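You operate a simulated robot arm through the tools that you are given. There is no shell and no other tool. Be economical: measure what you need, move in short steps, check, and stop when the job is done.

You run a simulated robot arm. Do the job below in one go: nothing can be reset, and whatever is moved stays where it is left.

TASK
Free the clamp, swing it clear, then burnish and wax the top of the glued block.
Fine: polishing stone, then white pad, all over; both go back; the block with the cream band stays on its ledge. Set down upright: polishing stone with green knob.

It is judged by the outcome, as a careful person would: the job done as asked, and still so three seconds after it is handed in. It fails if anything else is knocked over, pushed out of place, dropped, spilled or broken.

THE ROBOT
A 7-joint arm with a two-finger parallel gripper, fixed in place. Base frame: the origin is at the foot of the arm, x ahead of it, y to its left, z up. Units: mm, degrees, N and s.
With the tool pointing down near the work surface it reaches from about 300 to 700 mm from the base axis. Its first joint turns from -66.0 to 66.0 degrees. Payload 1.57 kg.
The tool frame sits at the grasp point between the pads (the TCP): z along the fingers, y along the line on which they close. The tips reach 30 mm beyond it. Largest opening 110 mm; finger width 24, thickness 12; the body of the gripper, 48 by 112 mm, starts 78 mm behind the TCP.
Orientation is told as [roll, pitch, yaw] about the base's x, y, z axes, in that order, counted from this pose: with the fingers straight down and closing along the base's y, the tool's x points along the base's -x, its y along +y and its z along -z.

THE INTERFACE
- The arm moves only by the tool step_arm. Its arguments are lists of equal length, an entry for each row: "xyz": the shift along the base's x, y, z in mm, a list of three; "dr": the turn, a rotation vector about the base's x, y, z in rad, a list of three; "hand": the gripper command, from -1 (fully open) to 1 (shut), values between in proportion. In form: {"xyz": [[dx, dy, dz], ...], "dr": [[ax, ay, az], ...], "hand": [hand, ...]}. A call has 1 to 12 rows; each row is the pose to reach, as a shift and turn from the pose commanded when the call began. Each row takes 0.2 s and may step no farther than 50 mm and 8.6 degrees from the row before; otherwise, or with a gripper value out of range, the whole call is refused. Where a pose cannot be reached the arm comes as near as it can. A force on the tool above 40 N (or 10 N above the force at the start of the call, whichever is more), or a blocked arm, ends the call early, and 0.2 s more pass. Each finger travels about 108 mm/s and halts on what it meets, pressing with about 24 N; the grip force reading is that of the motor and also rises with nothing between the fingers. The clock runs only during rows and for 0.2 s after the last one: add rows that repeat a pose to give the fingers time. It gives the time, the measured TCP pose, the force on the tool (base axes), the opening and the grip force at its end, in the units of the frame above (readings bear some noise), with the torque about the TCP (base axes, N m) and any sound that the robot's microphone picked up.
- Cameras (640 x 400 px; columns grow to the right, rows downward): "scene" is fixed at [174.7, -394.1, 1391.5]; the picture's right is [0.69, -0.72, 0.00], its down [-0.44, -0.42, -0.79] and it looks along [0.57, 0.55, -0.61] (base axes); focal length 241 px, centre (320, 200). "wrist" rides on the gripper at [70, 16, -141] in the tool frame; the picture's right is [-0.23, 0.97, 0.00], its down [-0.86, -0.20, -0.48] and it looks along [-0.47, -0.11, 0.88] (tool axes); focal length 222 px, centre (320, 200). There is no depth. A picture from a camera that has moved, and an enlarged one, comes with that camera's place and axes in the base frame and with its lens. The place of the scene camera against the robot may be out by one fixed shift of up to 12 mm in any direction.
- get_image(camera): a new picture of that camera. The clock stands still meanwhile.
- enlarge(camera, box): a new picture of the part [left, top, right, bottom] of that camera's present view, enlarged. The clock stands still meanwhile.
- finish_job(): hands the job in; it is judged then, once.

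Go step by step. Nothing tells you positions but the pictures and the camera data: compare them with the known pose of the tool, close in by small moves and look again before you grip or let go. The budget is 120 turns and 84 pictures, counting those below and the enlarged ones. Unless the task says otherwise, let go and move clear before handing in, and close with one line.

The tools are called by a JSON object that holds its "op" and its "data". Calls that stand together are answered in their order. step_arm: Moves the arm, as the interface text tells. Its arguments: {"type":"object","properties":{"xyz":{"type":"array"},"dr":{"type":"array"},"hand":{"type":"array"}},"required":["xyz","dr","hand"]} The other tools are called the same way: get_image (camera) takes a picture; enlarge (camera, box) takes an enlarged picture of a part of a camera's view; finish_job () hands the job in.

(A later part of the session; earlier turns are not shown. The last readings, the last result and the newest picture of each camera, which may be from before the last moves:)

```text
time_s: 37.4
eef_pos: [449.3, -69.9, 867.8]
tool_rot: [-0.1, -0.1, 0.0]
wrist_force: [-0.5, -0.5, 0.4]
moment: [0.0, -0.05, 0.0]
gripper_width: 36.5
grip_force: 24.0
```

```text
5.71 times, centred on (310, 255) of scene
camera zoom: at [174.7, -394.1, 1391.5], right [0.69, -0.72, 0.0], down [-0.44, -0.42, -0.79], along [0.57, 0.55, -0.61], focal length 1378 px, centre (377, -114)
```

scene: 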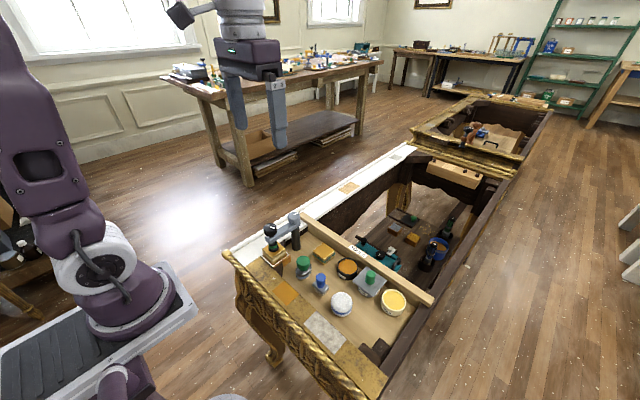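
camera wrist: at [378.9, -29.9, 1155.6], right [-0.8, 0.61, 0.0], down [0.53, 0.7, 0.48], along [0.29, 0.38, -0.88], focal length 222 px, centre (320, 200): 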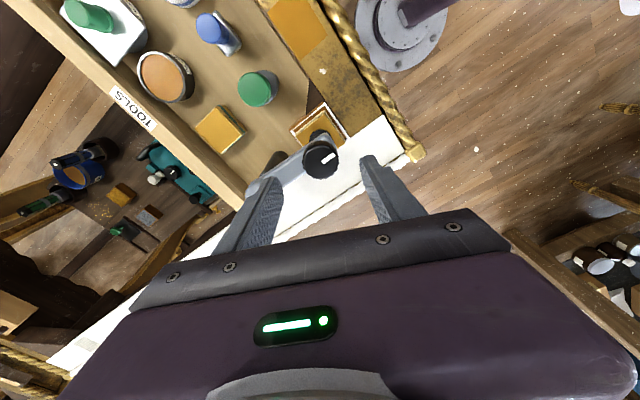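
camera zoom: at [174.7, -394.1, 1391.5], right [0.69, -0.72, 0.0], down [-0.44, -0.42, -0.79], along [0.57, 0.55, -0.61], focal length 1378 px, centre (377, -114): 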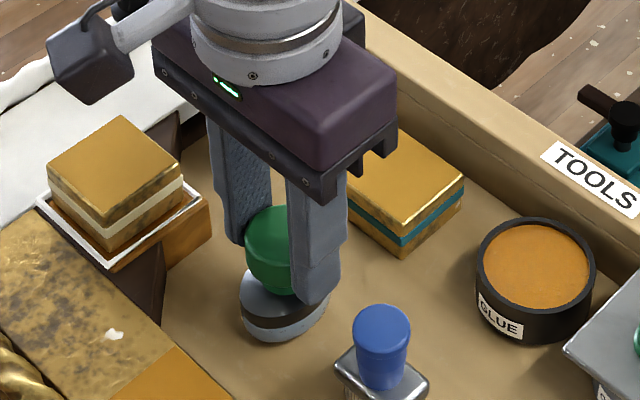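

Gripped. I'll lift the stone and carry it over the block.

{"op": "step_arm", "data": {"xyz": [[0, 0, 30], [0, 0, 70], [-10, 31, 70], [-20, 63, 70], [-31, 95, 70], [-31, 95, 70]], "dr": [[0, 0, 0], [0, 0, 0], [0, 0, 0], [0, 0, 0], [0, 0, 0], [0, 0, 0]], "hand": [1, 1, 1, 1, 1, 1]}}

{"op": "enlarge", "data": {"camera": "scene", "box": [245, 205, 325, 275]}}

{"op": "enlarge", "data": {"camera": "wrist", "box": [200, 60, 440, 240]}}

```text
time_s: 38.8
eef_pos: [417.1, 23.3, 935.5]
tool_rot: [0.1, 0.0, 0.1]
wrist_force: [-1.1, 0.4, -0.6]
moment: [-0.02, 0.01, 0.01]
gripper_width: 36.7
grip_force: 24.4
```

```text
5.71 times, centred on (285, 240) of scene
camera zoom: at [174.7, -394.1, 1391.5], right [0.69, -0.72, 0.0], down [-0.44, -0.42, -0.79], along [0.57, 0.55, -0.61], focal length 1378 px, centre (520, -29)
```

zoom: 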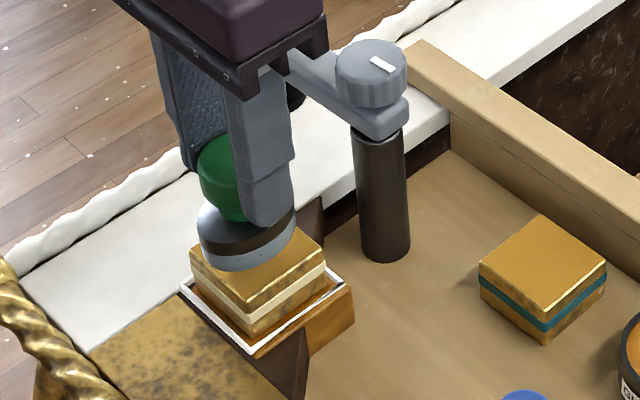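

```text
2.22 times, centred on (320, 150) of wrist
camera zoom: at [346.4, 39.1, 1077.3], right [0.23, 0.97, 0.0], down [0.86, -0.2, 0.48], along [0.47, -0.11, -0.88], focal length 494 px, centre (320, 311)
```

zoom: 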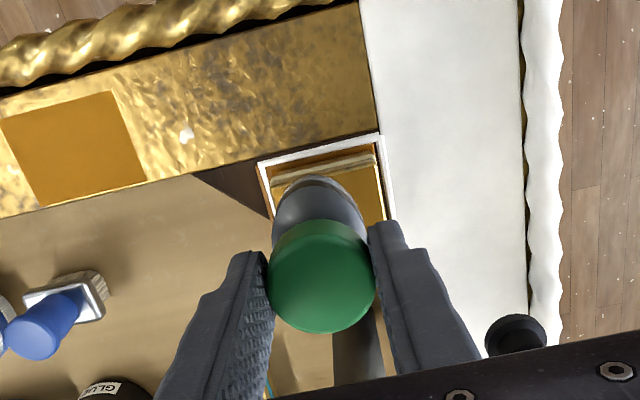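

I'll lower gently to find contact with the block top.

{"op": "step_arm", "data": {"xyz": [[0, 2.5, -10], [0, 2.5, -18]], "dr": [[0, 0, 0], [0, 0, 0]], "hand": [1, 1]}}

{"op": "enlarge", "data": {"camera": "scene", "box": [250, 230, 306, 265]}}

```text
time_s: 39.4
eef_pos: [416.8, 27.1, 919.6]
tool_rot: [0.0, -0.2, 0.0]
wrist_force: [0.6, -4.2, 19.3]
moment: [-0.35, -0.1, 0.0]
gripper_width: 36.9
grip_force: 23.8
```

```text
11.43 times, centred on (278, 248) of scene
camera zoom: at [174.4, -394.2, 1391.5], right [0.69, -0.72, 0.0], down [-0.44, -0.42, -0.79], along [0.57, 0.55, -0.61], focal length 2757 px, centre (800, -343)
```

zoom: 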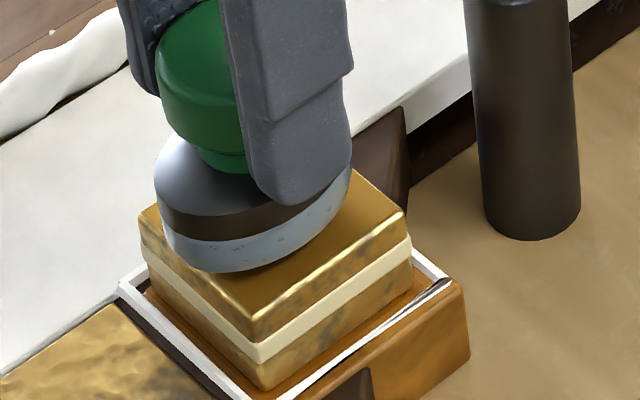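

Contact is made at 19 N. I'll ease off slightly and rub in a serpentine over the whole top.

{"op": "step_arm", "data": {"xyz": [[0, 0, 0.8], [-7, -8, 0.8], [-14, -16, 0.8], [-14, -6, 0.8], [-14, 5, 0.8], [-14, 16, 0.8], [-7, 16, 0.8], [-7, 5, 0.8], [-7, -6, 0.8], [-7, -16, 0.8], [0, -16, 0.8], [0, -6, 0.8]], "dr": [[0, 0, 0], [0, 0, 0], [0, 0, 0], [0, 0, 0], [0, 0, 0], [0, 0, 0], [0, 0, 0], [0, 0, 0], [0, 0, 0], [0, 0, 0], [0, 0, 0], [0, 0, 0]], "hand": [1, 1, 1, 1, 1, 1, 1, 1, 1, 1, 1, 1]}}

{"op": "enlarge", "data": {"camera": "scene", "box": [250, 230, 306, 265]}}

```text
time_s: 42.0
eef_pos: [418.0, 23.5, 920.3]
tool_rot: [0.0, -0.1, 0.1]
wrist_force: [0.5, -1.9, 5.9]
moment: [-0.2, -0.09, -0.03]
gripper_width: 37.1
grip_force: 23.8
```

```text
11.43 times, centred on (278, 248) of scene
camera zoom: at [174.6, -394.2, 1391.5], right [0.69, -0.72, 0.0], down [-0.44, -0.42, -0.79], along [0.57, 0.55, -0.61], focal length 2757 px, centre (800, -343)
```

zoom: 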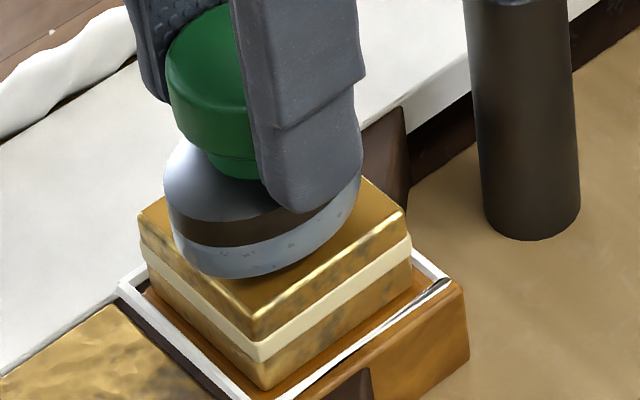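

Contact is steady at about 6 N and the block is unmoved. I'll finish the serpentine with slightly more pressure.

{"op": "step_arm", "data": {"xyz": [[0, 11, -0.3], [0, 22, -0.3], [7, 22, -0.3], [7, 11, -0.3], [7, 0, -0.3], [7, -10, -0.3], [14, -10, -0.3], [14, 0, -0.3], [14, 11, -0.3], [14, 22, -0.3], [7, 14, -0.3], [0, 6, -0.3]], "dr": [[0, 0, 0], [0, 0, 0], [0, 0, 0], [0, 0, 0], [0, 0, 0], [0, 0, 0], [0, 0, 0], [0, 0, 0], [0, 0, 0], [0, 0, 0], [0, 0, 0], [0, 0, 0]], "hand": [1, 1, 1, 1, 1, 1, 1, 1, 1, 1, 1, 1]}}

{"op": "step_arm", "data": {"xyz": [[-10, 0, -0.2], [-16, 10, -0.2], [-16, 18, -0.2], [-6, 18, -0.2], [6, 18, -0.2], [16, 18, -0.2], [16, 8, -0.2], [16, -4, -0.2], [16, -16, -0.2], [4, -18, -0.2], [-8, -18, -0.2], [-16, -18, -0.2]], "dr": [[0, 0, 0], [0, 0, 0], [0, 0, 0], [0, 0, 0], [0, 0, 0], [0, 0, 0], [0, 0, 0], [0, 0, 0], [0, 0, 0], [0, 0, 0], [0, 0, 0], [0, 0, 0]], "hand": [1, 1, 1, 1, 1, 1, 1, 1, 1, 1, 1, 1]}}

{"op": "step_arm", "data": {"xyz": [[0, 0, 35], [30, -5, 45], [31, -30, 60], [31, -55, 60], [31, -77, 60], [31, -77, 60]], "dr": [[0, 0, 0], [0, 0, 0], [0, 0, 0], [0, 0, 0], [0, 0, 0], [0, 0, 0]], "hand": [1, 1, 1, 1, 1, 1]}}

{"op": "enlarge", "data": {"camera": "scene", "box": [245, 230, 341, 290]}}

```text
time_s: 44.6
eef_pos: [416.6, 28.9, 920.2]
tool_rot: [0.0, 0.1, 0.1]
wrist_force: [-0.1, 0.0, -2.0]
moment: [-0.01, 0.01, 0.0]
gripper_width: 36.8
grip_force: 24.5
```

```text
time_s: 47.2
eef_pos: [400.3, 10.9, 919.3]
tool_rot: [0.0, -0.1, 0.0]
wrist_force: [0.8, -0.6, 0.1]
moment: [-0.01, -0.05, 0.0]
gripper_width: 36.8
grip_force: 23.7
```

```text
time_s: 48.6
eef_pos: [434.6, -65.5, 978.3]
tool_rot: [0.0, 0.0, 0.0]
wrist_force: [-0.6, 0.3, -0.5]
moment: [-0.04, -0.01, 0.0]
gripper_width: 37.0
grip_force: 24.0
```

```text
6.67 times, centred on (293, 260) of scene
camera zoom: at [174.7, -394.1, 1391.5], right [0.69, -0.72, 0.0], down [-0.44, -0.42, -0.79], along [0.57, 0.55, -0.61], focal length 1608 px, centre (500, -200)
```

zoom: 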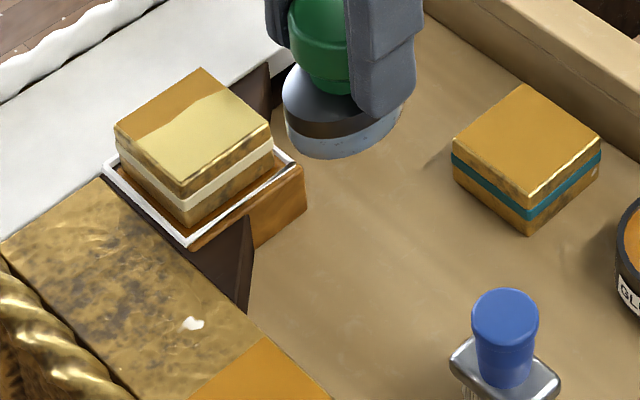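

The burnish shows as a bright area, and only the +y strip is still dull because contact faded there. I'll go back over that strip with firmer contact.

{"op": "step_arm", "data": {"xyz": [[-8, 30, 0], [-16, 65, 0], [-16.5, 103, -10], [-16.5, 103, -45], [-16.5, 103, -56], [-16.5, 103, -58], [-16.5, 103, -59]], "dr": [[0, 0, 0], [0, 0, 0], [0, 0, 0], [0, 0, 0], [0, 0, 0], [0, 0, 0], [0, 0, 0]], "hand": [1, 1, 1, 1, 1, 1, 1]}}

```text
time_s: 50.2
eef_pos: [416.0, 36.7, 919.4]
tool_rot: [0.0, 0.0, 0.0]
wrist_force: [0.6, -0.2, -0.8]
moment: [0.0, 0.02, 0.0]
gripper_width: 36.8
grip_force: 23.9
```

{"op": "step_arm", "data": {"xyz": [[0, 0, -1.5], [0, 0, -1.5]], "dr": [[0, 0, 0], [0, 0, 0]], "hand": [1, 1]}}

```text
time_s: 50.8
eef_pos: [415.1, 37.7, 917.4]
tool_rot: [0.1, 0.0, 0.0]
wrist_force: [0.3, 0.1, 6.9]
moment: [-0.04, -0.14, 0.01]
gripper_width: 36.8
grip_force: 23.2
```

Contact again at 7 N. I'll press slightly more and rub the +y strip.

{"op": "step_arm", "data": {"xyz": [[0, 0, -0.6], [-8, 6, -0.6], [-15, 6, -0.6], [-15, -4, -0.6], [-7, -4, -0.6], [-7, 6, -0.6], [1, 6, -0.6], [1, -4, -0.6], [9, -4, -0.6], [9, 6, -0.6], [17, 6, -0.6], [17, -4, -0.6]], "dr": [[0, 0, 0], [0, 0, 0], [0, 0, 0], [0, 0, 0], [0, 0, 0], [0, 0, 0], [0, 0, 0], [0, 0, 0], [0, 0, 0], [0, 0, 0], [0, 0, 0], [0, 0, 0]], "hand": [1, 1, 1, 1, 1, 1, 1, 1, 1, 1, 1, 1]}}

{"op": "step_arm", "data": {"xyz": [[0, -10, -0.2], [-8, -20, -0.2], [-16, -20, -0.2], [-24, -20, -0.2], [-32, -20, -0.2], [-32, -10, -0.2], [-32, 0, -0.2], [-32, 10, -0.2], [-20, 10, -0.2], [-8, 10, -0.2], [0, 10, -0.2]], "dr": [[0, 0, 0], [0, 0, 0], [0, 0, 0], [0, 0, 0], [0, 0, 0], [0, 0, 0], [0, 0, 0], [0, 0, 0], [0, 0, 0], [0, 0, 0], [0, 0, 0]], "hand": [1, 1, 1, 1, 1, 1, 1, 1, 1, 1, 1]}}

{"op": "step_arm", "data": {"xyz": [[0, 0, 35], [10, -30, 50], [17, -65, 60], [17, -110, 60], [17, -110, 60]], "dr": [[0, 0, 0], [0, 0, 0], [0, 0, 0], [0, 0, 0], [0, 0, 0]], "hand": [1, 1, 1, 1, 1]}}

{"op": "enlarge", "data": {"camera": "scene", "box": [245, 230, 341, 290]}}

```text
time_s: 53.4
eef_pos: [433.5, 33.9, 918.6]
tool_rot: [0.1, 0.0, 0.1]
wrist_force: [-0.6, 2.0, 4.5]
moment: [0.15, 0.11, -0.02]
gripper_width: 36.9
grip_force: 24.3
```

```text
time_s: 55.8
eef_pos: [433.5, 42.8, 917.6]
tool_rot: [0.0, 0.0, 0.0]
wrist_force: [-4.0, 0.2, 9.5]
moment: [-0.02, 0.37, -0.04]
gripper_width: 37.1
grip_force: 24.0
```

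```text
time_s: 57.0
eef_pos: [449.9, -70.5, 978.1]
tool_rot: [0.0, 0.1, 0.0]
wrist_force: [-0.4, -0.4, -0.9]
moment: [-0.01, -0.01, 0.0]
gripper_width: 36.9
grip_force: 23.9
```

```text
6.67 times, centred on (293, 260) of scene
camera zoom: at [174.7, -394.1, 1391.5], right [0.69, -0.72, 0.0], down [-0.44, -0.42, -0.79], along [0.57, 0.55, -0.61], focal length 1608 px, centre (500, -200)
```

zoom: 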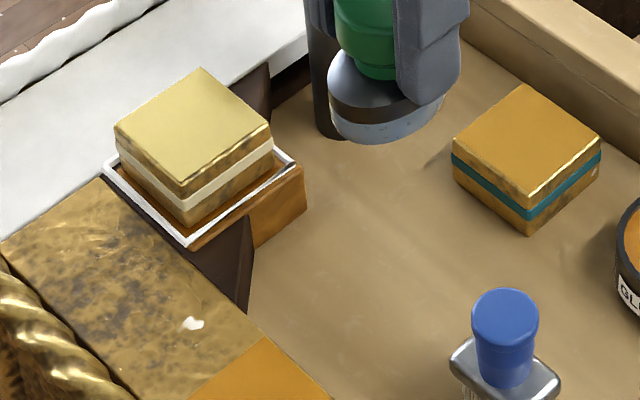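

The top is burnished all over. I'll return the stone to its original spot, lowering gently onto the floor.

{"op": "step_arm", "data": {"xyz": [[0, 1, -45], [0, 1, -85], [0, 1, -107], [0, 1, -110]], "dr": [[0, 0, 0], [0, 0, 0], [0, 0, 0], [0, 0, 0]], "hand": [1, 1, 1, 1]}}

{"op": "enlarge", "data": {"camera": "scene", "box": [245, 230, 341, 290]}}

```text
time_s: 58.0
eef_pos: [449.7, -69.2, 866.8]
tool_rot: [0.0, -0.1, 0.0]
wrist_force: [0.5, -0.4, -0.5]
moment: [-0.01, 0.01, -0.01]
gripper_width: 37.1
grip_force: 24.2
```

```text
6.67 times, centred on (293, 260) of scene
camera zoom: at [174.7, -394.1, 1391.5], right [0.69, -0.72, 0.0], down [-0.44, -0.42, -0.79], along [0.57, 0.55, -0.61], focal length 1608 px, centre (500, -200)
```

zoom: 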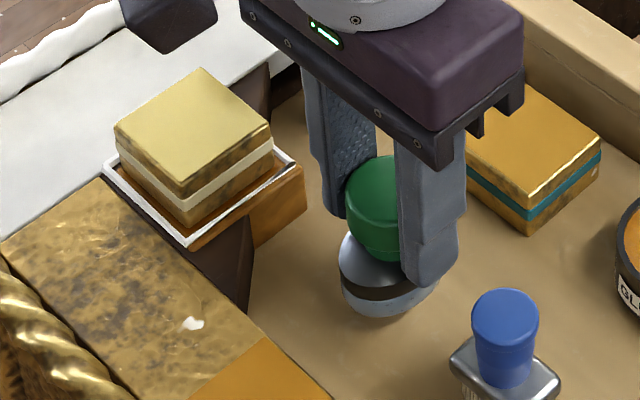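

{"op": "step_arm", "data": {"xyz": [[0, 0, -2], [0, 0, -2]], "dr": [[0, 0, 0], [0, 0, 0]], "hand": [1, 1]}}

```text
time_s: 58.6
eef_pos: [448.4, -68.7, 864.6]
tool_rot: [0.0, 0.1, 0.0]
wrist_force: [0.0, 0.0, -1.1]
moment: [0.0, -0.01, -0.02]
gripper_width: 36.9
grip_force: 24.5
```

No contact yet, so I'll creep lower.

{"op": "step_arm", "data": {"xyz": [[0, 0, -1.2], [0, 0, -1.2]], "dr": [[0, 0, 0], [0, 0, 0]], "hand": [1, 1]}}

```text
time_s: 59.2
eef_pos: [449.5, -69.0, 864.4]
tool_rot: [0.0, 0.0, 0.0]
wrist_force: [-0.5, -0.5, -1.2]
moment: [-0.03, -0.02, 0.0]
gripper_width: 37.2
grip_force: 23.8
```

{"op": "step_arm", "data": {"xyz": [[0, 0, -1], [0, 0, -1]], "dr": [[0, 0, 0], [0, 0, 0]], "hand": [1, 1]}}

{"op": "enlarge", "data": {"camera": "scene", "box": [290, 250, 330, 285]}}

```text
time_s: 59.8
eef_pos: [449.4, -67.5, 863.1]
tool_rot: [0.0, 0.0, 0.0]
wrist_force: [-0.1, 0.4, -1.2]
moment: [0.05, -0.01, -0.04]
gripper_width: 36.9
grip_force: 23.9
```

```text
11.43 times, centred on (310, 268) of scene
camera zoom: at [174.7, -394.1, 1391.5], right [0.69, -0.72, 0.0], down [-0.44, -0.42, -0.79], along [0.57, 0.55, -0.61], focal length 2757 px, centre (434, -571)
```

zoom: 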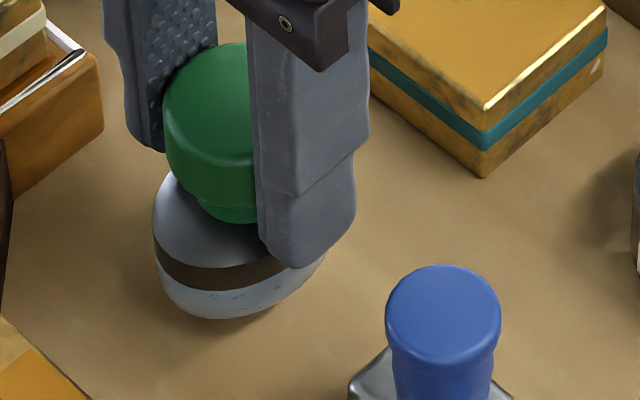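

The picture shows the stone is still about 5 mm above its original position. I'll continue lowering gently.

{"op": "step_arm", "data": {"xyz": [[0, 0, -2], [0, 0, -3], [0, 0, -3]], "dr": [[0, 0, 0], [0, 0, 0], [0, 0, 0]], "hand": [1, 1, 1]}}

```text
time_s: 60.6
eef_pos: [449.2, -67.5, 860.3]
tool_rot: [0.0, 0.0, -0.1]
wrist_force: [-0.4, -0.2, -0.5]
moment: [0.02, -0.01, -0.06]
gripper_width: 37.1
grip_force: 24.3
```

{"op": "step_arm", "data": {"xyz": [[0, 0, -1], [0, 0, -1.5], [0, 0, -1.5]], "dr": [[0, 0, 0], [0, 0, 0], [0, 0, 0]], "hand": [1, 1, 1]}}

{"op": "enlarge", "data": {"camera": "scene", "box": [290, 250, 330, 285]}}

```text
time_s: 61.4
eef_pos: [449.6, -66.3, 859.0]
tool_rot: [0.0, 0.0, -0.1]
wrist_force: [0.4, -0.4, -0.7]
moment: [-0.02, 0.01, -0.02]
gripper_width: 37.1
grip_force: 24.0
```

```text
11.43 times, centred on (310, 268) of scene
camera zoom: at [174.7, -394.1, 1391.5], right [0.69, -0.72, 0.0], down [-0.44, -0.42, -0.79], along [0.57, 0.55, -0.61], focal length 2757 px, centre (434, -571)
```

zoom: 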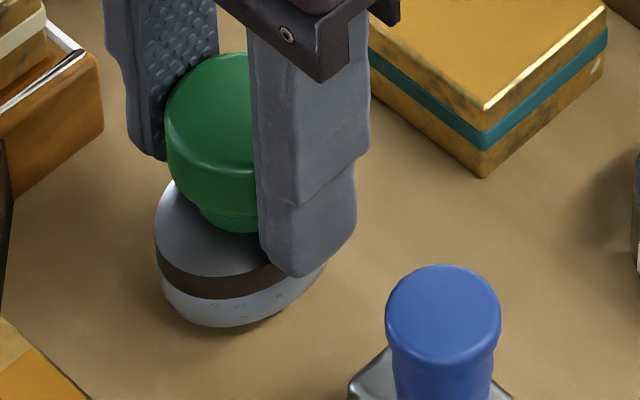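

About 3 mm remain. I'll keep going.

{"op": "step_arm", "data": {"xyz": [[0, -1, -1], [0, -1, -1.8], [0, -1, -1.8]], "dr": [[0, 0, 0], [0, 0, 0], [0, 0, 0]], "hand": [1, 1, 1]}}

```text
time_s: 62.2
eef_pos: [450.2, -68.8, 857.1]
tool_rot: [0.0, -0.1, 0.0]
wrist_force: [-0.2, -0.5, -0.4]
moment: [0.01, 0.03, -0.02]
gripper_width: 37.1
grip_force: 23.9
```

{"op": "step_arm", "data": {"xyz": [[0, 0, -1], [0, 0, -1.2], [0, 0, -1.2]], "dr": [[0, 0, 0], [0, 0, 0], [0, 0, 0]], "hand": [1, 1, 1]}}

{"op": "enlarge", "data": {"camera": "scene", "box": [290, 250, 330, 285]}}

```text
time_s: 63.0
eef_pos: [450.3, -67.9, 857.3]
tool_rot: [0.0, 0.0, 0.0]
wrist_force: [-2.1, 0.8, 21.8]
moment: [0.07, -0.13, -0.01]
gripper_width: 37.0
grip_force: 23.9
```

```text
11.43 times, centred on (310, 268) of scene
camera zoom: at [174.3, -394.0, 1391.5], right [0.69, -0.72, 0.0], down [-0.44, -0.42, -0.79], along [0.57, 0.55, -0.61], focal length 2757 px, centre (434, -571)
```

zoom: 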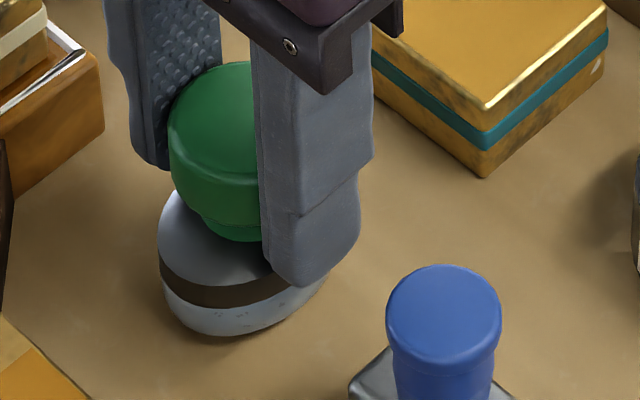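

It's on the floor in its original place, upright. I'll ease off, release and lift.

{"op": "step_arm", "data": {"xyz": [[0, 0, 0.6], [0, 0, 0.6], [0, 0, 0.6], [0, 0, 40], [0, -20, 80], [0, -45, 120], [0, -90, 125], [0, -130, 125], [0, -130, 125]], "dr": [[0, 0, 0], [0, 0, 0], [0, 0, 0], [0, 0, 0], [0, 0, 0], [0, 0, 0], [0, 0, 0], [0, 0, 0], [0, 0, 0]], "hand": [0.3, -0.1, -0.1, -0.1, -0.1, -0.1, -0.1, -0.1, -0.1]}}

{"op": "get_image", "data": {"camera": "wrist"}}

{"op": "enlarge", "data": {"camera": "scene", "box": [250, 235, 346, 295]}}

```text
time_s: 65.0
eef_pos: [451.4, -200.4, 979.6]
tool_rot: [0.0, 0.0, 0.0]
wrist_force: [-0.4, 0.3, 0.2]
moment: [0.02, -0.02, -0.02]
gripper_width: 60.6
grip_force: 0.0
```

```text
34 pictures are left
camera wrist: at [381.2, -184.8, 1121.1], right [0.23, 0.97, 0.0], down [0.86, -0.2, 0.48], along [0.47, -0.11, -0.88], focal length 222 px, centre (320, 200)
```

wrist: 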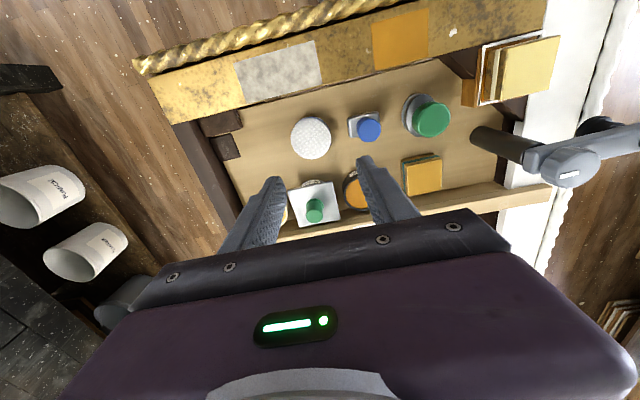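

```text
6.67 times, centred on (298, 265) of scene
camera zoom: at [174.7, -394.1, 1391.5], right [0.69, -0.72, 0.0], down [-0.44, -0.42, -0.79], along [0.57, 0.55, -0.61], focal length 1608 px, centre (467, -233)
```

zoom: 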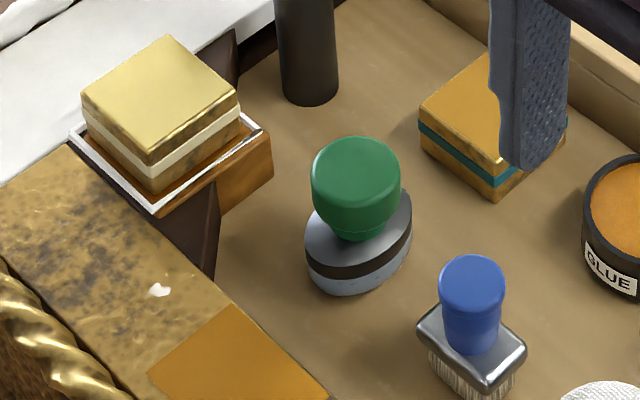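

The stone is back upright and the block is burnished. Next is the white pad near (446, -211), so I'll look at it and the wax tin closely.

{"op": "enlarge", "data": {"camera": "scene", "box": [310, 265, 414, 330]}}

{"op": "enlarge", "data": {"camera": "wrist", "box": [260, 90, 388, 170]}}

```text
6.15 times, centred on (362, 298) of scene
camera zoom: at [174.7, -394.1, 1391.5], right [0.69, -0.72, 0.0], down [-0.44, -0.42, -0.79], along [0.57, 0.55, -0.61], focal length 1485 px, centre (62, -400)
```

zoom: 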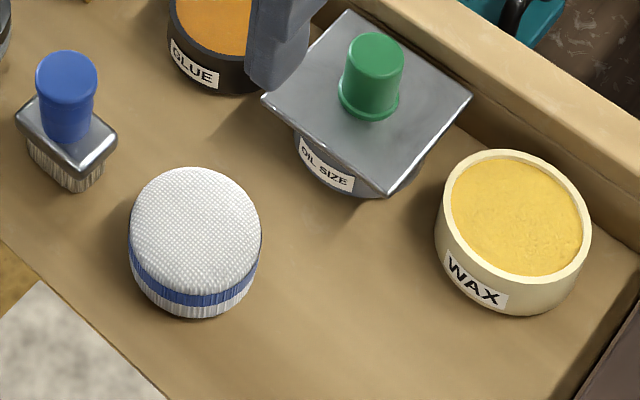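

```text
5.00 times, centred on (324, 130) of wrist
camera zoom: at [381.2, -184.8, 1121.1], right [0.23, 0.97, 0.0], down [0.86, -0.2, 0.48], along [0.47, -0.11, -0.88], focal length 1111 px, centre (300, 550)
```

zoom: 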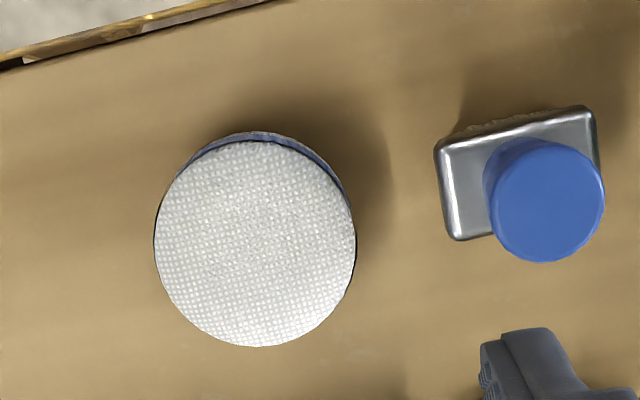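

The pad is a cylinder about 53 mm wide with its top near z 821. To avoid the brush I'll grip it at 45 degrees yaw, hovering first to verify.

{"op": "step_arm", "data": {"xyz": [[-2, -6, -15], [-4, -12, -30], [-4, -12, -45], [-4, -12, -60], [-4, -12, -75], [-4, -12, -92], [-4, -12, -92]], "dr": [[0, 0, 0.13], [0, 0, 0.26], [0, 0, 0.39], [0, 0, 0.52], [0, 0, 0.65], [0, 0, 0.78], [0, 0, 0.78]], "hand": [-0.4, -0.4, -0.4, -0.4, -0.4, -0.4, -0.4]}}

{"op": "get_image", "data": {"camera": "wrist"}}

{"op": "enlarge", "data": {"camera": "scene", "box": [300, 245, 396, 325]}}

```text
time_s: 66.6
eef_pos: [447.0, -209.3, 889.8]
tool_rot: [0.1, 0.0, 44.8]
wrist_force: [0.5, 0.0, -0.6]
moment: [-0.01, -0.02, 0.0]
gripper_width: 76.6
grip_force: 0.0
```

```text
30 pictures are left
camera wrist: at [385.7, -247.1, 1031.0], right [-0.53, 0.85, 0.0], down [0.75, 0.46, 0.48], along [0.41, 0.25, -0.88], focal length 222 px, centre (320, 200)
```

wrist: 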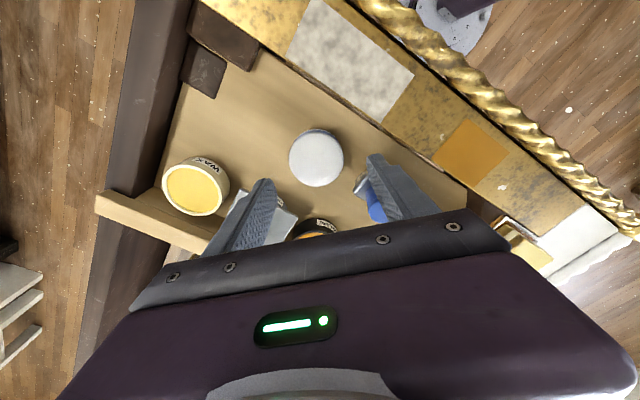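

```text
5.00 times, centred on (348, 285) of scene
camera zoom: at [174.7, -394.1, 1391.5], right [0.69, -0.72, 0.0], down [-0.44, -0.42, -0.79], along [0.57, 0.55, -0.61], focal length 1206 px, centre (180, -225)
```

zoom: 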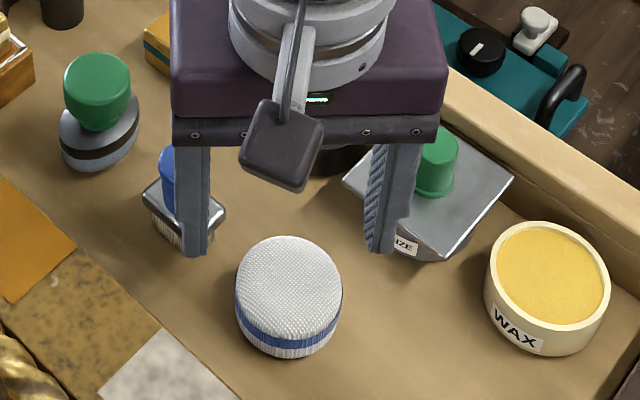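

The pad centre works out at (447.3, -213.7) and both finger paths are clear. I'll descend and grip.

{"op": "step_arm", "data": {"xyz": [[0.3, -4, -20], [0.3, -4, -40], [0.3, -4, -55], [0.3, -4, -55], [0.3, -4, -55], [0.3, -4, -55]], "dr": [[0, 0, 0], [0, 0, 0], [0, 0, 0], [0, 0, 0], [0, 0, 0], [0, 0, 0]], "hand": [-0.4, -0.4, -0.4, 0.4, 1, 1]}}

{"op": "enlarge", "data": {"camera": "scene", "box": [300, 245, 396, 325]}}

```text
time_s: 68.0
eef_pos: [446.6, -213.7, 835.4]
tool_rot: [0.0, 0.0, 44.7]
wrist_force: [1.3, -0.4, 0.7]
moment: [-0.01, -0.01, 0.02]
gripper_width: 51.8
grip_force: 24.5
```

```text
5.00 times, centred on (348, 285) of scene
camera zoom: at [174.7, -394.1, 1391.5], right [0.69, -0.72, 0.0], down [-0.44, -0.42, -0.79], along [0.57, 0.55, -0.61], focal length 1206 px, centre (180, -225)
```

zoom: 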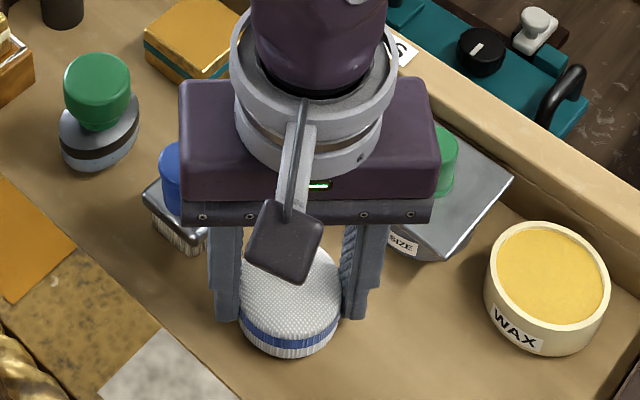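

The pad is gripped at 51.8 mm. I'll lift it high and carry it over the block.

{"op": "step_arm", "data": {"xyz": [[0, 0, 45], [0, 0, 90], [-5, 40, 95], [-10, 80, 95], [-15, 120, 95], [-20, 160, 95], [-25, 200, 95], [-29, 239, 95], [-29, 239, 75], [-29, 239, 66], [-29, 239, 66]], "dr": [[0, 0, 0], [0, 0, 0], [0, 0, 0], [0, 0, 0], [0, 0, 0], [0, 0, 0], [0, 0, 0], [0, 0, 0], [0, 0, 0], [0, 0, 0], [0, 0, 0]], "hand": [1, 1, 1, 1, 1, 1, 1, 1, 1, 1, 1]}}

{"op": "enlarge", "data": {"camera": "scene", "box": [245, 215, 325, 275]}}

```text
time_s: 70.4
eef_pos: [418.1, 25.2, 901.4]
tool_rot: [0.1, 0.1, 44.6]
wrist_force: [0.5, 0.9, -0.6]
moment: [0.0, -0.01, 0.03]
gripper_width: 51.8
grip_force: 24.0
```

```text
6.67 times, centred on (285, 245) of scene
camera zoom: at [174.7, -394.1, 1391.5], right [0.69, -0.72, 0.0], down [-0.44, -0.42, -0.79], along [0.57, 0.55, -0.61], focal length 1608 px, centre (553, -100)
```

zoom: 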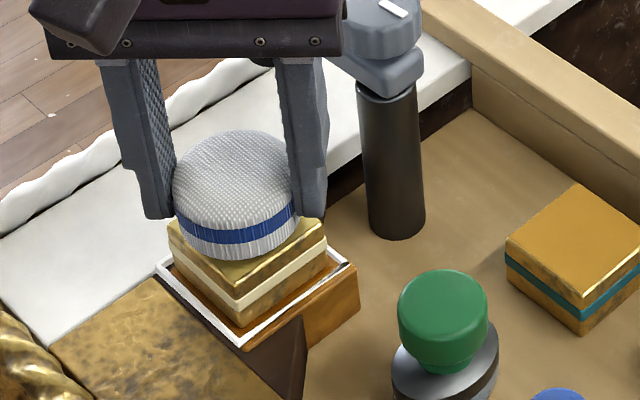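

I'll lower to contact in small steps.

{"op": "step_arm", "data": {"xyz": [[0, 0, -2], [0, 0, -4], [0, 0, -4]], "dr": [[0, 0, 0], [0, 0, 0], [0, 0, 0]], "hand": [1, 1, 1]}}

```text
time_s: 71.2
eef_pos: [418.2, 26.2, 897.9]
tool_rot: [0.0, 0.0, 44.7]
wrist_force: [-0.4, 0.8, 0.0]
moment: [0.0, 0.01, -0.03]
gripper_width: 52.0
grip_force: 24.1
```

{"op": "step_arm", "data": {"xyz": [[0, 0, -1], [0, 0, -1.5], [0, 0, -1.5]], "dr": [[0, 0, 0], [0, 0, 0], [0, 0, 0]], "hand": [1, 1, 1]}}

```text
time_s: 72.0
eef_pos: [417.9, 25.0, 895.4]
tool_rot: [-0.1, -0.1, 44.7]
wrist_force: [2.6, 0.7, 19.6]
moment: [0.17, -0.23, 0.01]
gripper_width: 51.7
grip_force: 24.4
```

Contact at about 20 N. I'll rub the whole top in a serpentine.

{"op": "step_arm", "data": {"xyz": [[0, 0, 0.5], [-8, -8, 0.5], [-15, -16, 0.5], [-15, -6, 0.5], [-15, 6, 0.5], [-15, 16, 0.5], [-7, 16, 0.4], [-7, 5, 0.4], [-7, -6, 0.4], [-7, -16, 0.4], [0, -16, 0.4], [0, -6, 0.4]], "dr": [[0, 0, 0], [0, 0, 0], [0, 0, 0], [0, 0, 0], [0, 0, 0], [0, 0, 0], [0, 0, 0], [0, 0, 0], [0, 0, 0], [0, 0, 0], [0, 0, 0], [0, 0, 0]], "hand": [1, 1, 1, 1, 1, 1, 1, 1, 1, 1, 1, 1]}}

```text
time_s: 74.6
eef_pos: [418.0, 19.6, 897.2]
tool_rot: [0.0, 0.0, 44.8]
wrist_force: [-0.1, -0.3, 0.7]
moment: [0.01, 0.0, 0.01]
gripper_width: 51.9
grip_force: 24.2
```

Contact has faded as the pad slid in the grip. I'll lower again and continue.

{"op": "step_arm", "data": {"xyz": [[0, 0, -1.3], [0, 0, -1.3]], "dr": [[0, 0, 0], [0, 0, 0]], "hand": [1, 1]}}

```text
time_s: 75.2
eef_pos: [420.8, 19.6, 895.1]
tool_rot: [-0.1, 0.0, 44.7]
wrist_force: [1.4, -1.0, 12.7]
moment: [0.04, -0.14, 0.0]
gripper_width: 52.1
grip_force: 24.6
```

{"op": "step_arm", "data": {"xyz": [[0, 11, -0.2], [0, 22, -0.2], [7, 22, -0.3], [7, 11, -0.3], [7, 0, -0.3], [7, -10, -0.4], [14, -10, -0.4], [14, 0, -0.4], [14, 11, -0.5], [14, 22, -0.5], [7, 14, -0.6], [0, 6, -0.6]], "dr": [[0, 0, 0], [0, 0, 0], [0, 0, 0], [0, 0, 0], [0, 0, 0], [0, 0, 0], [0, 0, 0], [0, 0, 0], [0, 0, 0], [0, 0, 0], [0, 0, 0], [0, 0, 0]], "hand": [1, 1, 1, 1, 1, 1, 1, 1, 1, 1, 1, 1]}}

```text
time_s: 77.8
eef_pos: [420.5, 26.8, 893.0]
tool_rot: [0.0, -0.2, 44.8]
wrist_force: [5.2, 7.8, 18.3]
moment: [0.58, -0.4, 0.01]
gripper_width: 51.9
grip_force: 24.6
```

Good contact throughout. I'll do another pass around the edges and the -x side, then lift to inspect.

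{"op": "step_arm", "data": {"xyz": [[-10, 0, 0], [-18, 8, 0], [-18, 17, 0], [-8, 17, 0], [4, 17, 0], [14, 17, 0], [14, 6, 0], [14, -6, 0], [14, -17, 0], [2, -17, 0], [-9, -17, 0], [-18, -17, 0]], "dr": [[0, 0, 0], [0, 0, 0], [0, 0, 0], [0, 0, 0], [0, 0, 0], [0, 0, 0], [0, 0, 0], [0, 0, 0], [0, 0, 0], [0, 0, 0], [0, 0, 0], [0, 0, 0]], "hand": [1, 1, 1, 1, 1, 1, 1, 1, 1, 1, 1, 1]}}

{"op": "step_arm", "data": {"xyz": [[0, 9, -0.3], [0, 18, -0.3], [0, 26, -0.3], [8, 26, -0.3], [8, 14, -0.3], [8, 2, -0.3], [16, 10, -0.3], [16, 18, 10], [20, 0, 45], [24, -40, 50], [24, -80, 50], [24, -80, 50]], "dr": [[0, 0, 0], [0, 0, 0], [0, 0, 0], [0, 0, 0], [0, 0, 0], [0, 0, 0], [0, 0, 0], [0, 0, 0], [0, 0, 0], [0, 0, 0], [0, 0, 0], [0, 0, 0]], "hand": [1, 1, 1, 1, 1, 1, 1, 1, 1, 1, 1, 1]}}

{"op": "enlarge", "data": {"camera": "scene", "box": [250, 232, 306, 267]}}

```text
time_s: 80.4
eef_pos: [399.2, 9.3, 895.1]
tool_rot: [0.0, 0.0, 44.7]
wrist_force: [0.4, 0.3, -0.3]
moment: [0.0, -0.04, 0.01]
gripper_width: 51.6
grip_force: 24.1
```

```text
time_s: 83.0
eef_pos: [423.0, -71.7, 942.4]
tool_rot: [0.0, 0.0, 44.7]
wrist_force: [0.3, -0.2, 0.6]
moment: [-0.01, 0.01, -0.05]
gripper_width: 51.5
grip_force: 23.5
```

```text
11.43 times, centred on (278, 250) of scene
camera zoom: at [174.7, -394.1, 1391.5], right [0.69, -0.72, 0.0], down [-0.44, -0.42, -0.79], along [0.57, 0.55, -0.61], focal length 2757 px, centre (800, -366)
```

zoom: 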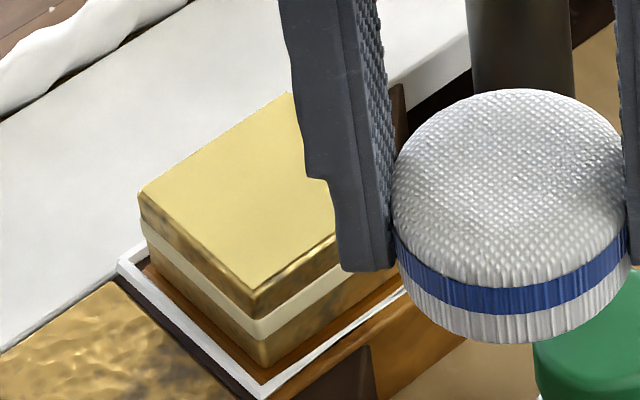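

I can't tell whether the pad changed the surface. I'll compare using the same view as after burnishing.

{"op": "enlarge", "data": {"camera": "scene", "box": [245, 230, 341, 290]}}

{"op": "enlarge", "data": {"camera": "wrist", "box": [340, 40, 640, 240]}}

```text
6.67 times, centred on (293, 260) of scene
camera zoom: at [174.7, -394.1, 1391.5], right [0.69, -0.72, 0.0], down [-0.44, -0.42, -0.79], along [0.57, 0.55, -0.61], focal length 1608 px, centre (500, -200)
```

zoom: 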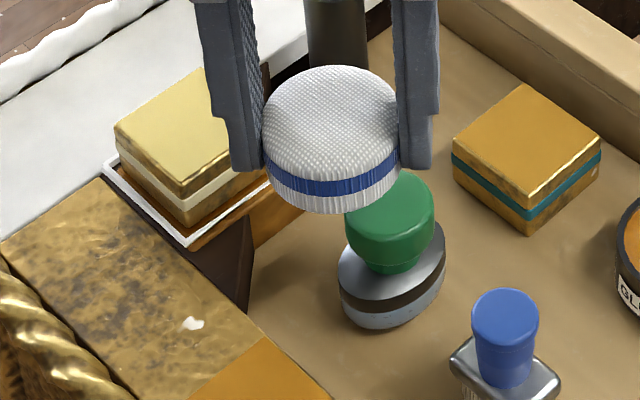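

```text
2.00 times, centred on (490, 140) of wrist
camera zoom: at [362.3, -108.8, 1084.4], right [-0.52, 0.85, 0.0], down [0.75, 0.46, 0.48], along [0.41, 0.25, -0.88], focal length 444 px, centre (-20, 320)
```

zoom: 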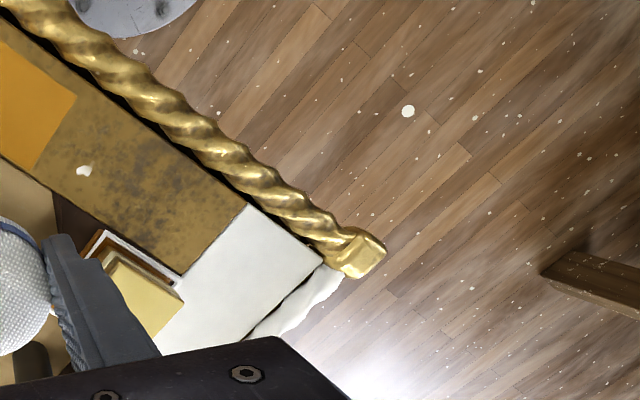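

No visible waxing, so the pad needs charging from the WAX tin. The fingertips sit too low for that, so I'll set the pad back and regrip it higher.

{"op": "step_arm", "data": {"xyz": [[8, -47, 0], [16, -94, 0], [23.8, -142, 0], [23.8, -142, -45], [23.8, -142, -85], [23.8, -142, -104], [23.8, -142, -106]], "dr": [[0, 0, 0], [0, 0, 0], [0, 0, 0], [0, 0, 0], [0, 0, 0], [0, 0, 0], [0, 0, 0]], "hand": [1, 1, 1, 1, 1, 1, 1]}}

```text
time_s: 84.6
eef_pos: [449.3, -214.2, 838.7]
tool_rot: [-0.1, 0.0, 44.7]
wrist_force: [0.4, -0.5, -0.2]
moment: [-0.02, 0.03, 0.0]
gripper_width: 51.5
grip_force: 24.0
```

{"op": "step_arm", "data": {"xyz": [[0, 0, -2], [0, 0, -3.5], [0, 0, -3.5]], "dr": [[0, 0, 0], [0, 0, 0], [0, 0, 0]], "hand": [1, 1, 1]}}

```text
time_s: 85.4
eef_pos: [449.4, -214.7, 833.7]
tool_rot: [0.1, 0.0, 44.7]
wrist_force: [0.1, -0.1, -1.0]
moment: [-0.03, 0.02, 0.03]
gripper_width: 51.5
grip_force: 24.1
```

{"op": "step_arm", "data": {"xyz": [[0, 0, -1], [0, 0, -2], [0, 0, -2]], "dr": [[0, 0, 0], [0, 0, 0], [0, 0, 0]], "hand": [1, 1, 1]}}

```text
time_s: 86.2
eef_pos: [447.5, -214.8, 832.3]
tool_rot: [-0.1, 0.0, 44.8]
wrist_force: [-0.9, -1.0, 15.8]
moment: [0.0, 0.12, 0.03]
gripper_width: 51.6
grip_force: 23.3
```

The pad is on the floor. I'll open, rise 9 mm and regrip.

{"op": "step_arm", "data": {"xyz": [[0, 0, 0.5], [0, 0, 0.5], [0, 0, 5], [0, 0, 9.5], [0, 0, 9.5], [0, 0, 9.5], [0, 0, 9.5]], "dr": [[0, 0, 0], [0, 0, 0], [0, 0, 0], [0, 0, 0], [0, 0, 0], [0, 0, 0], [0, 0, 0]], "hand": [-0.15, -0.15, -0.15, -0.15, 0.4, 1, 1]}}

{"op": "enlarge", "data": {"camera": "scene", "box": [310, 255, 406, 325]}}

```text
time_s: 87.8
eef_pos: [448.3, -214.3, 841.4]
tool_rot: [0.0, 0.1, 44.7]
wrist_force: [-0.6, -0.1, 0.4]
moment: [0.05, 0.02, 0.04]
gripper_width: 51.3
grip_force: 24.2
```

```text
5.71 times, centred on (358, 290) of scene
camera zoom: at [174.7, -394.1, 1391.5], right [0.69, -0.72, 0.0], down [-0.44, -0.42, -0.79], along [0.57, 0.55, -0.61], focal length 1378 px, centre (103, -314)
```

zoom: 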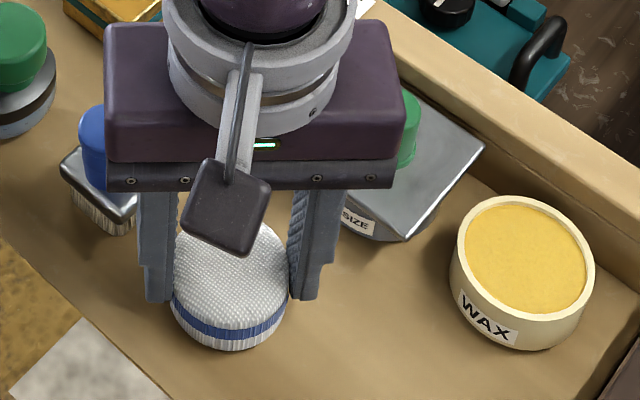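

The regrip looks good. I'll lift and move so the wrist camera looks nearly straight down on the wax tin, to fix its position.

{"op": "step_arm", "data": {"xyz": [[0, 0, 45], [0, 0, 90], [40, -15, 95], [80, -30, 95], [120, -45, 95], [142, -56, 95], [142, -56, 95]], "dr": [[0, 0, 0], [0, 0, 0], [0, 0, 0], [0, 0, 0], [0, 0, 0], [0, 0, 0], [0, 0, 0]], "hand": [1, 1, 1, 1, 1, 1, 1]}}

{"op": "enlarge", "data": {"camera": "wrist", "box": [160, 0, 480, 200]}}

```text
time_s: 89.4
eef_pos: [590.4, -271.2, 938.6]
tool_rot: [0.0, 0.0, 44.7]
wrist_force: [-0.2, -0.2, 0.4]
moment: [-0.04, 0.02, 0.02]
gripper_width: 51.6
grip_force: 24.1
```

```text
2.00 times, centred on (320, 100) of wrist
camera zoom: at [529.5, -309.9, 1079.0], right [-0.52, 0.85, 0.0], down [0.75, 0.46, 0.48], along [0.41, 0.25, -0.88], focal length 444 px, centre (320, 400)
```

zoom: 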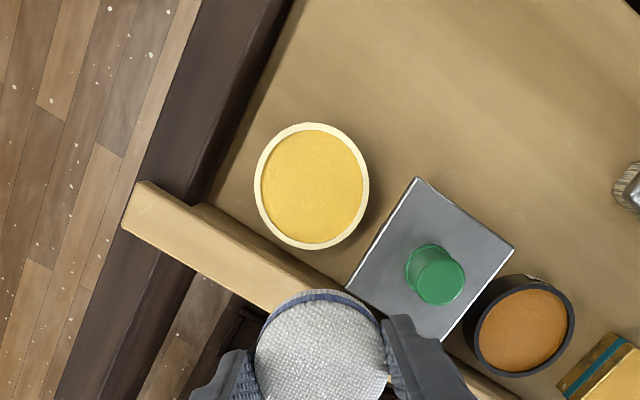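

The tin is centred at (543, -306.5) with its rim near z 819, and its inner width of about 54 mm just admits the pad. I'll move over it and lower gently.

{"op": "step_arm", "data": {"xyz": [[-24, -18, 0], [-47.4, -35.3, 0], [-47.4, -35.3, -40], [-47.4, -35.3, -62], [-47.4, -35.3, -62]], "dr": [[0, 0, 0], [0, 0, 0], [0, 0, 0], [0, 0, 0], [0, 0, 0]], "hand": [1, 1, 1, 1, 1]}}

{"op": "enlarge", "data": {"camera": "scene", "box": [350, 255, 430, 325]}}

```text
time_s: 90.6
eef_pos: [541.3, -307.1, 876.3]
tool_rot: [0.0, 0.1, 44.7]
wrist_force: [0.0, -0.1, 1.0]
moment: [-0.03, 0.01, -0.01]
gripper_width: 51.4
grip_force: 23.4
```

```text
5.71 times, centred on (390, 290) of scene
camera zoom: at [174.7, -394.1, 1391.5], right [0.69, -0.72, 0.0], down [-0.44, -0.42, -0.79], along [0.57, 0.55, -0.61], focal length 1378 px, centre (-80, -314)
```

zoom: 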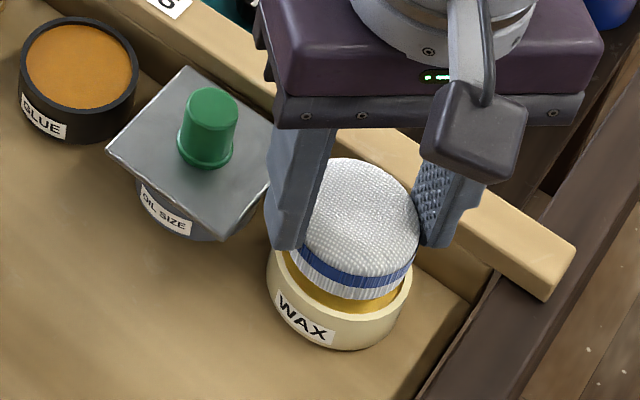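

The pad is aligned over the wax with clearance to the oil jar lid. I'll lower in small steps.

{"op": "step_arm", "data": {"xyz": [[1.2, 0.5, -3], [1.2, 0.5, -6], [1.2, 0.5, -6]], "dr": [[0, 0, 0], [0, 0, 0], [0, 0, 0]], "hand": [1, 1, 1]}}

```text
time_s: 91.4
eef_pos: [542.4, -304.6, 869.9]
tool_rot: [0.0, 0.0, 44.6]
wrist_force: [-0.1, -0.6, 0.2]
moment: [0.0, 0.02, 0.0]
gripper_width: 51.4
grip_force: 23.8
```

{"op": "step_arm", "data": {"xyz": [[0, -0.7, -1.5], [0, -0.7, -3], [0, -0.7, -3]], "dr": [[0, 0, 0], [0, 0, 0], [0, 0, 0]], "hand": [1, 1, 1]}}

```text
time_s: 92.2
eef_pos: [543.7, -305.6, 867.2]
tool_rot: [-0.2, 0.0, 44.7]
wrist_force: [-7.6, 7.0, 32.8]
moment: [0.41, 0.27, 0.02]
gripper_width: 51.5
grip_force: 24.2
```

There's firm contact. I'll check whether the pad touches the wax or only the rim.

{"op": "step_arm", "data": {"xyz": [[0, 0, 1], [0, 0, 1]], "dr": [[0, 0, 0], [0, 0, 0]], "hand": [1, 1]}}

{"op": "enlarge", "data": {"camera": "scene", "box": [375, 275, 415, 310]}}

```text
time_s: 92.8
eef_pos: [543.0, -305.6, 866.6]
tool_rot: [-0.2, 0.0, 44.7]
wrist_force: [2.4, -1.4, 21.8]
moment: [-0.03, -0.13, 0.02]
gripper_width: 51.8
grip_force: 23.9
```

```text
11.43 times, centred on (395, 292) of scene
camera zoom: at [174.4, -393.9, 1391.6], right [0.69, -0.72, 0.0], down [-0.44, -0.42, -0.79], along [0.57, 0.55, -0.61], focal length 2757 px, centre (-537, -857)
```

zoom: 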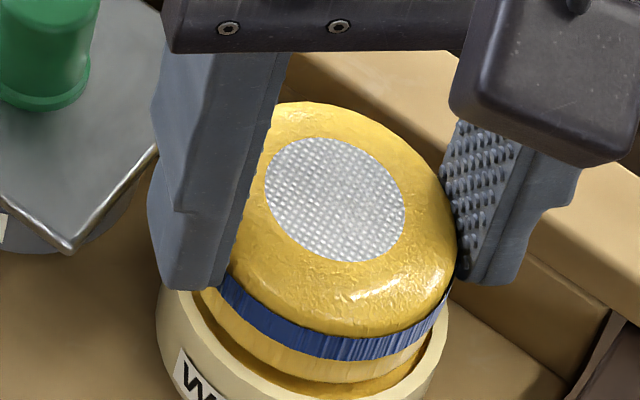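

The pad has taken on wax. I'll lift straight up and carry it to the block.

{"op": "step_arm", "data": {"xyz": [[0, 0, 30], [0, 0, 80], [-16, 42, 80], [-32, 84, 80], [-48, 126, 80], [-64, 168, 80], [-80, 210, 80], [-96, 252, 80], [-112, 294, 80], [-125, 332, 80], [-125, 332, 40], [-125, 332, 40]], "dr": [[0, 0, 0], [0, 0, 0], [0, 0, 0], [0, 0, 0], [0, 0, 0], [0, 0, 0], [0, 0, 0], [0, 0, 0], [0, 0, 0], [0, 0, 0], [0, 0, 0], [0, 0, 0]], "hand": [1, 1, 1, 1, 1, 1, 1, 1, 1, 1, 1, 1]}}

{"op": "step_arm", "data": {"xyz": [[0, 0, -2], [0, 0, -3], [0, 0, -3]], "dr": [[0, 0, 0], [0, 0, 0], [0, 0, 0]], "hand": [1, 1, 1]}}

```text
time_s: 95.4
eef_pos: [416.6, 27.8, 907.7]
tool_rot: [0.0, 0.0, 44.7]
wrist_force: [-0.4, 0.1, 0.2]
moment: [0.02, 0.01, -0.02]
gripper_width: 51.5
grip_force: 24.0
```

```text
time_s: 96.2
eef_pos: [416.8, 26.6, 903.7]
tool_rot: [0.0, 0.1, 44.7]
wrist_force: [-0.4, -0.4, 0.3]
moment: [0.01, -0.01, 0.01]
gripper_width: 51.4
grip_force: 24.1
```

{"op": "step_arm", "data": {"xyz": [[0, 0, -1], [0, 0, -2], [0, 0, -2]], "dr": [[0, 0, 0], [0, 0, 0], [0, 0, 0]], "hand": [1, 1, 1]}}

```text
time_s: 97.0
eef_pos: [416.3, 26.4, 902.5]
tool_rot: [0.0, 0.0, 44.7]
wrist_force: [-0.5, -0.2, 0.2]
moment: [-0.01, -0.02, -0.04]
gripper_width: 51.6
grip_force: 24.4
```

{"op": "step_arm", "data": {"xyz": [[0, 0, -1], [0, 0, -1.8], [0, 0, -1.8]], "dr": [[0, 0, 0], [0, 0, 0], [0, 0, 0]], "hand": [1, 1, 1]}}

```text
time_s: 97.8
eef_pos: [416.5, 25.9, 900.4]
tool_rot: [-0.1, -0.1, 44.6]
wrist_force: [-0.8, 3.1, 33.0]
moment: [0.26, -0.03, 0.05]
gripper_width: 51.6
grip_force: 23.8
```

Contact made at 33 N. I'll ease off slightly and wax in a serpentine, drifting down a little to hold pressure.

{"op": "step_arm", "data": {"xyz": [[0, 0, 0.8], [-7, -8, 0.8], [-14, -16, 0.7], [-14, -6, 0.7], [-14, 6, 0.6], [-14, 16, 0.5], [-6, 16, 0.5], [-6, 5, 0.4], [-6, -6, 0.4], [-6, -16, 0.3], [2, -16, 0.2], [2, -6, 0.2]], "dr": [[0, 0, 0], [0, 0, 0], [0, 0, 0], [0, 0, 0], [0, 0, 0], [0, 0, 0], [0, 0, 0], [0, 0, 0], [0, 0, 0], [0, 0, 0], [0, 0, 0], [0, 0, 0]], "hand": [1, 1, 1, 1, 1, 1, 1, 1, 1, 1, 1, 1]}}

```text
time_s: 100.4
eef_pos: [418.9, 22.1, 900.6]
tool_rot: [0.0, 0.0, 44.7]
wrist_force: [-0.2, -0.6, 2.6]
moment: [-0.03, 0.01, 0.0]
gripper_width: 51.6
grip_force: 23.7
```

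Contact is light now, so I'll press down 1 mm and continue.

{"op": "step_arm", "data": {"xyz": [[0, 0, -0.9], [0, 12, -1], [0, 22, -1.1], [8, 22, -1.2], [8, 11, -1.3], [8, 0, -1.4], [8, -10, -1.5], [15, -10, -1.6], [15, 0, -1.7], [15, 11, -1.7], [15, 22, -1.8], [8, 14, -1.8]], "dr": [[0, 0, 0], [0, 0, 0], [0, 0, 0], [0, 0, 0], [0, 0, 0], [0, 0, 0], [0, 0, 0], [0, 0, 0], [0, 0, 0], [0, 0, 0], [0, 0, 0], [0, 0, 0]], "hand": [1, 1, 1, 1, 1, 1, 1, 1, 1, 1, 1, 1]}}

```text
time_s: 103.0
eef_pos: [427.1, 34.5, 898.7]
tool_rot: [-0.1, -0.2, 44.7]
wrist_force: [3.7, 5.6, 11.9]
moment: [0.32, -0.2, -0.02]
gripper_width: 51.7
grip_force: 24.3
```

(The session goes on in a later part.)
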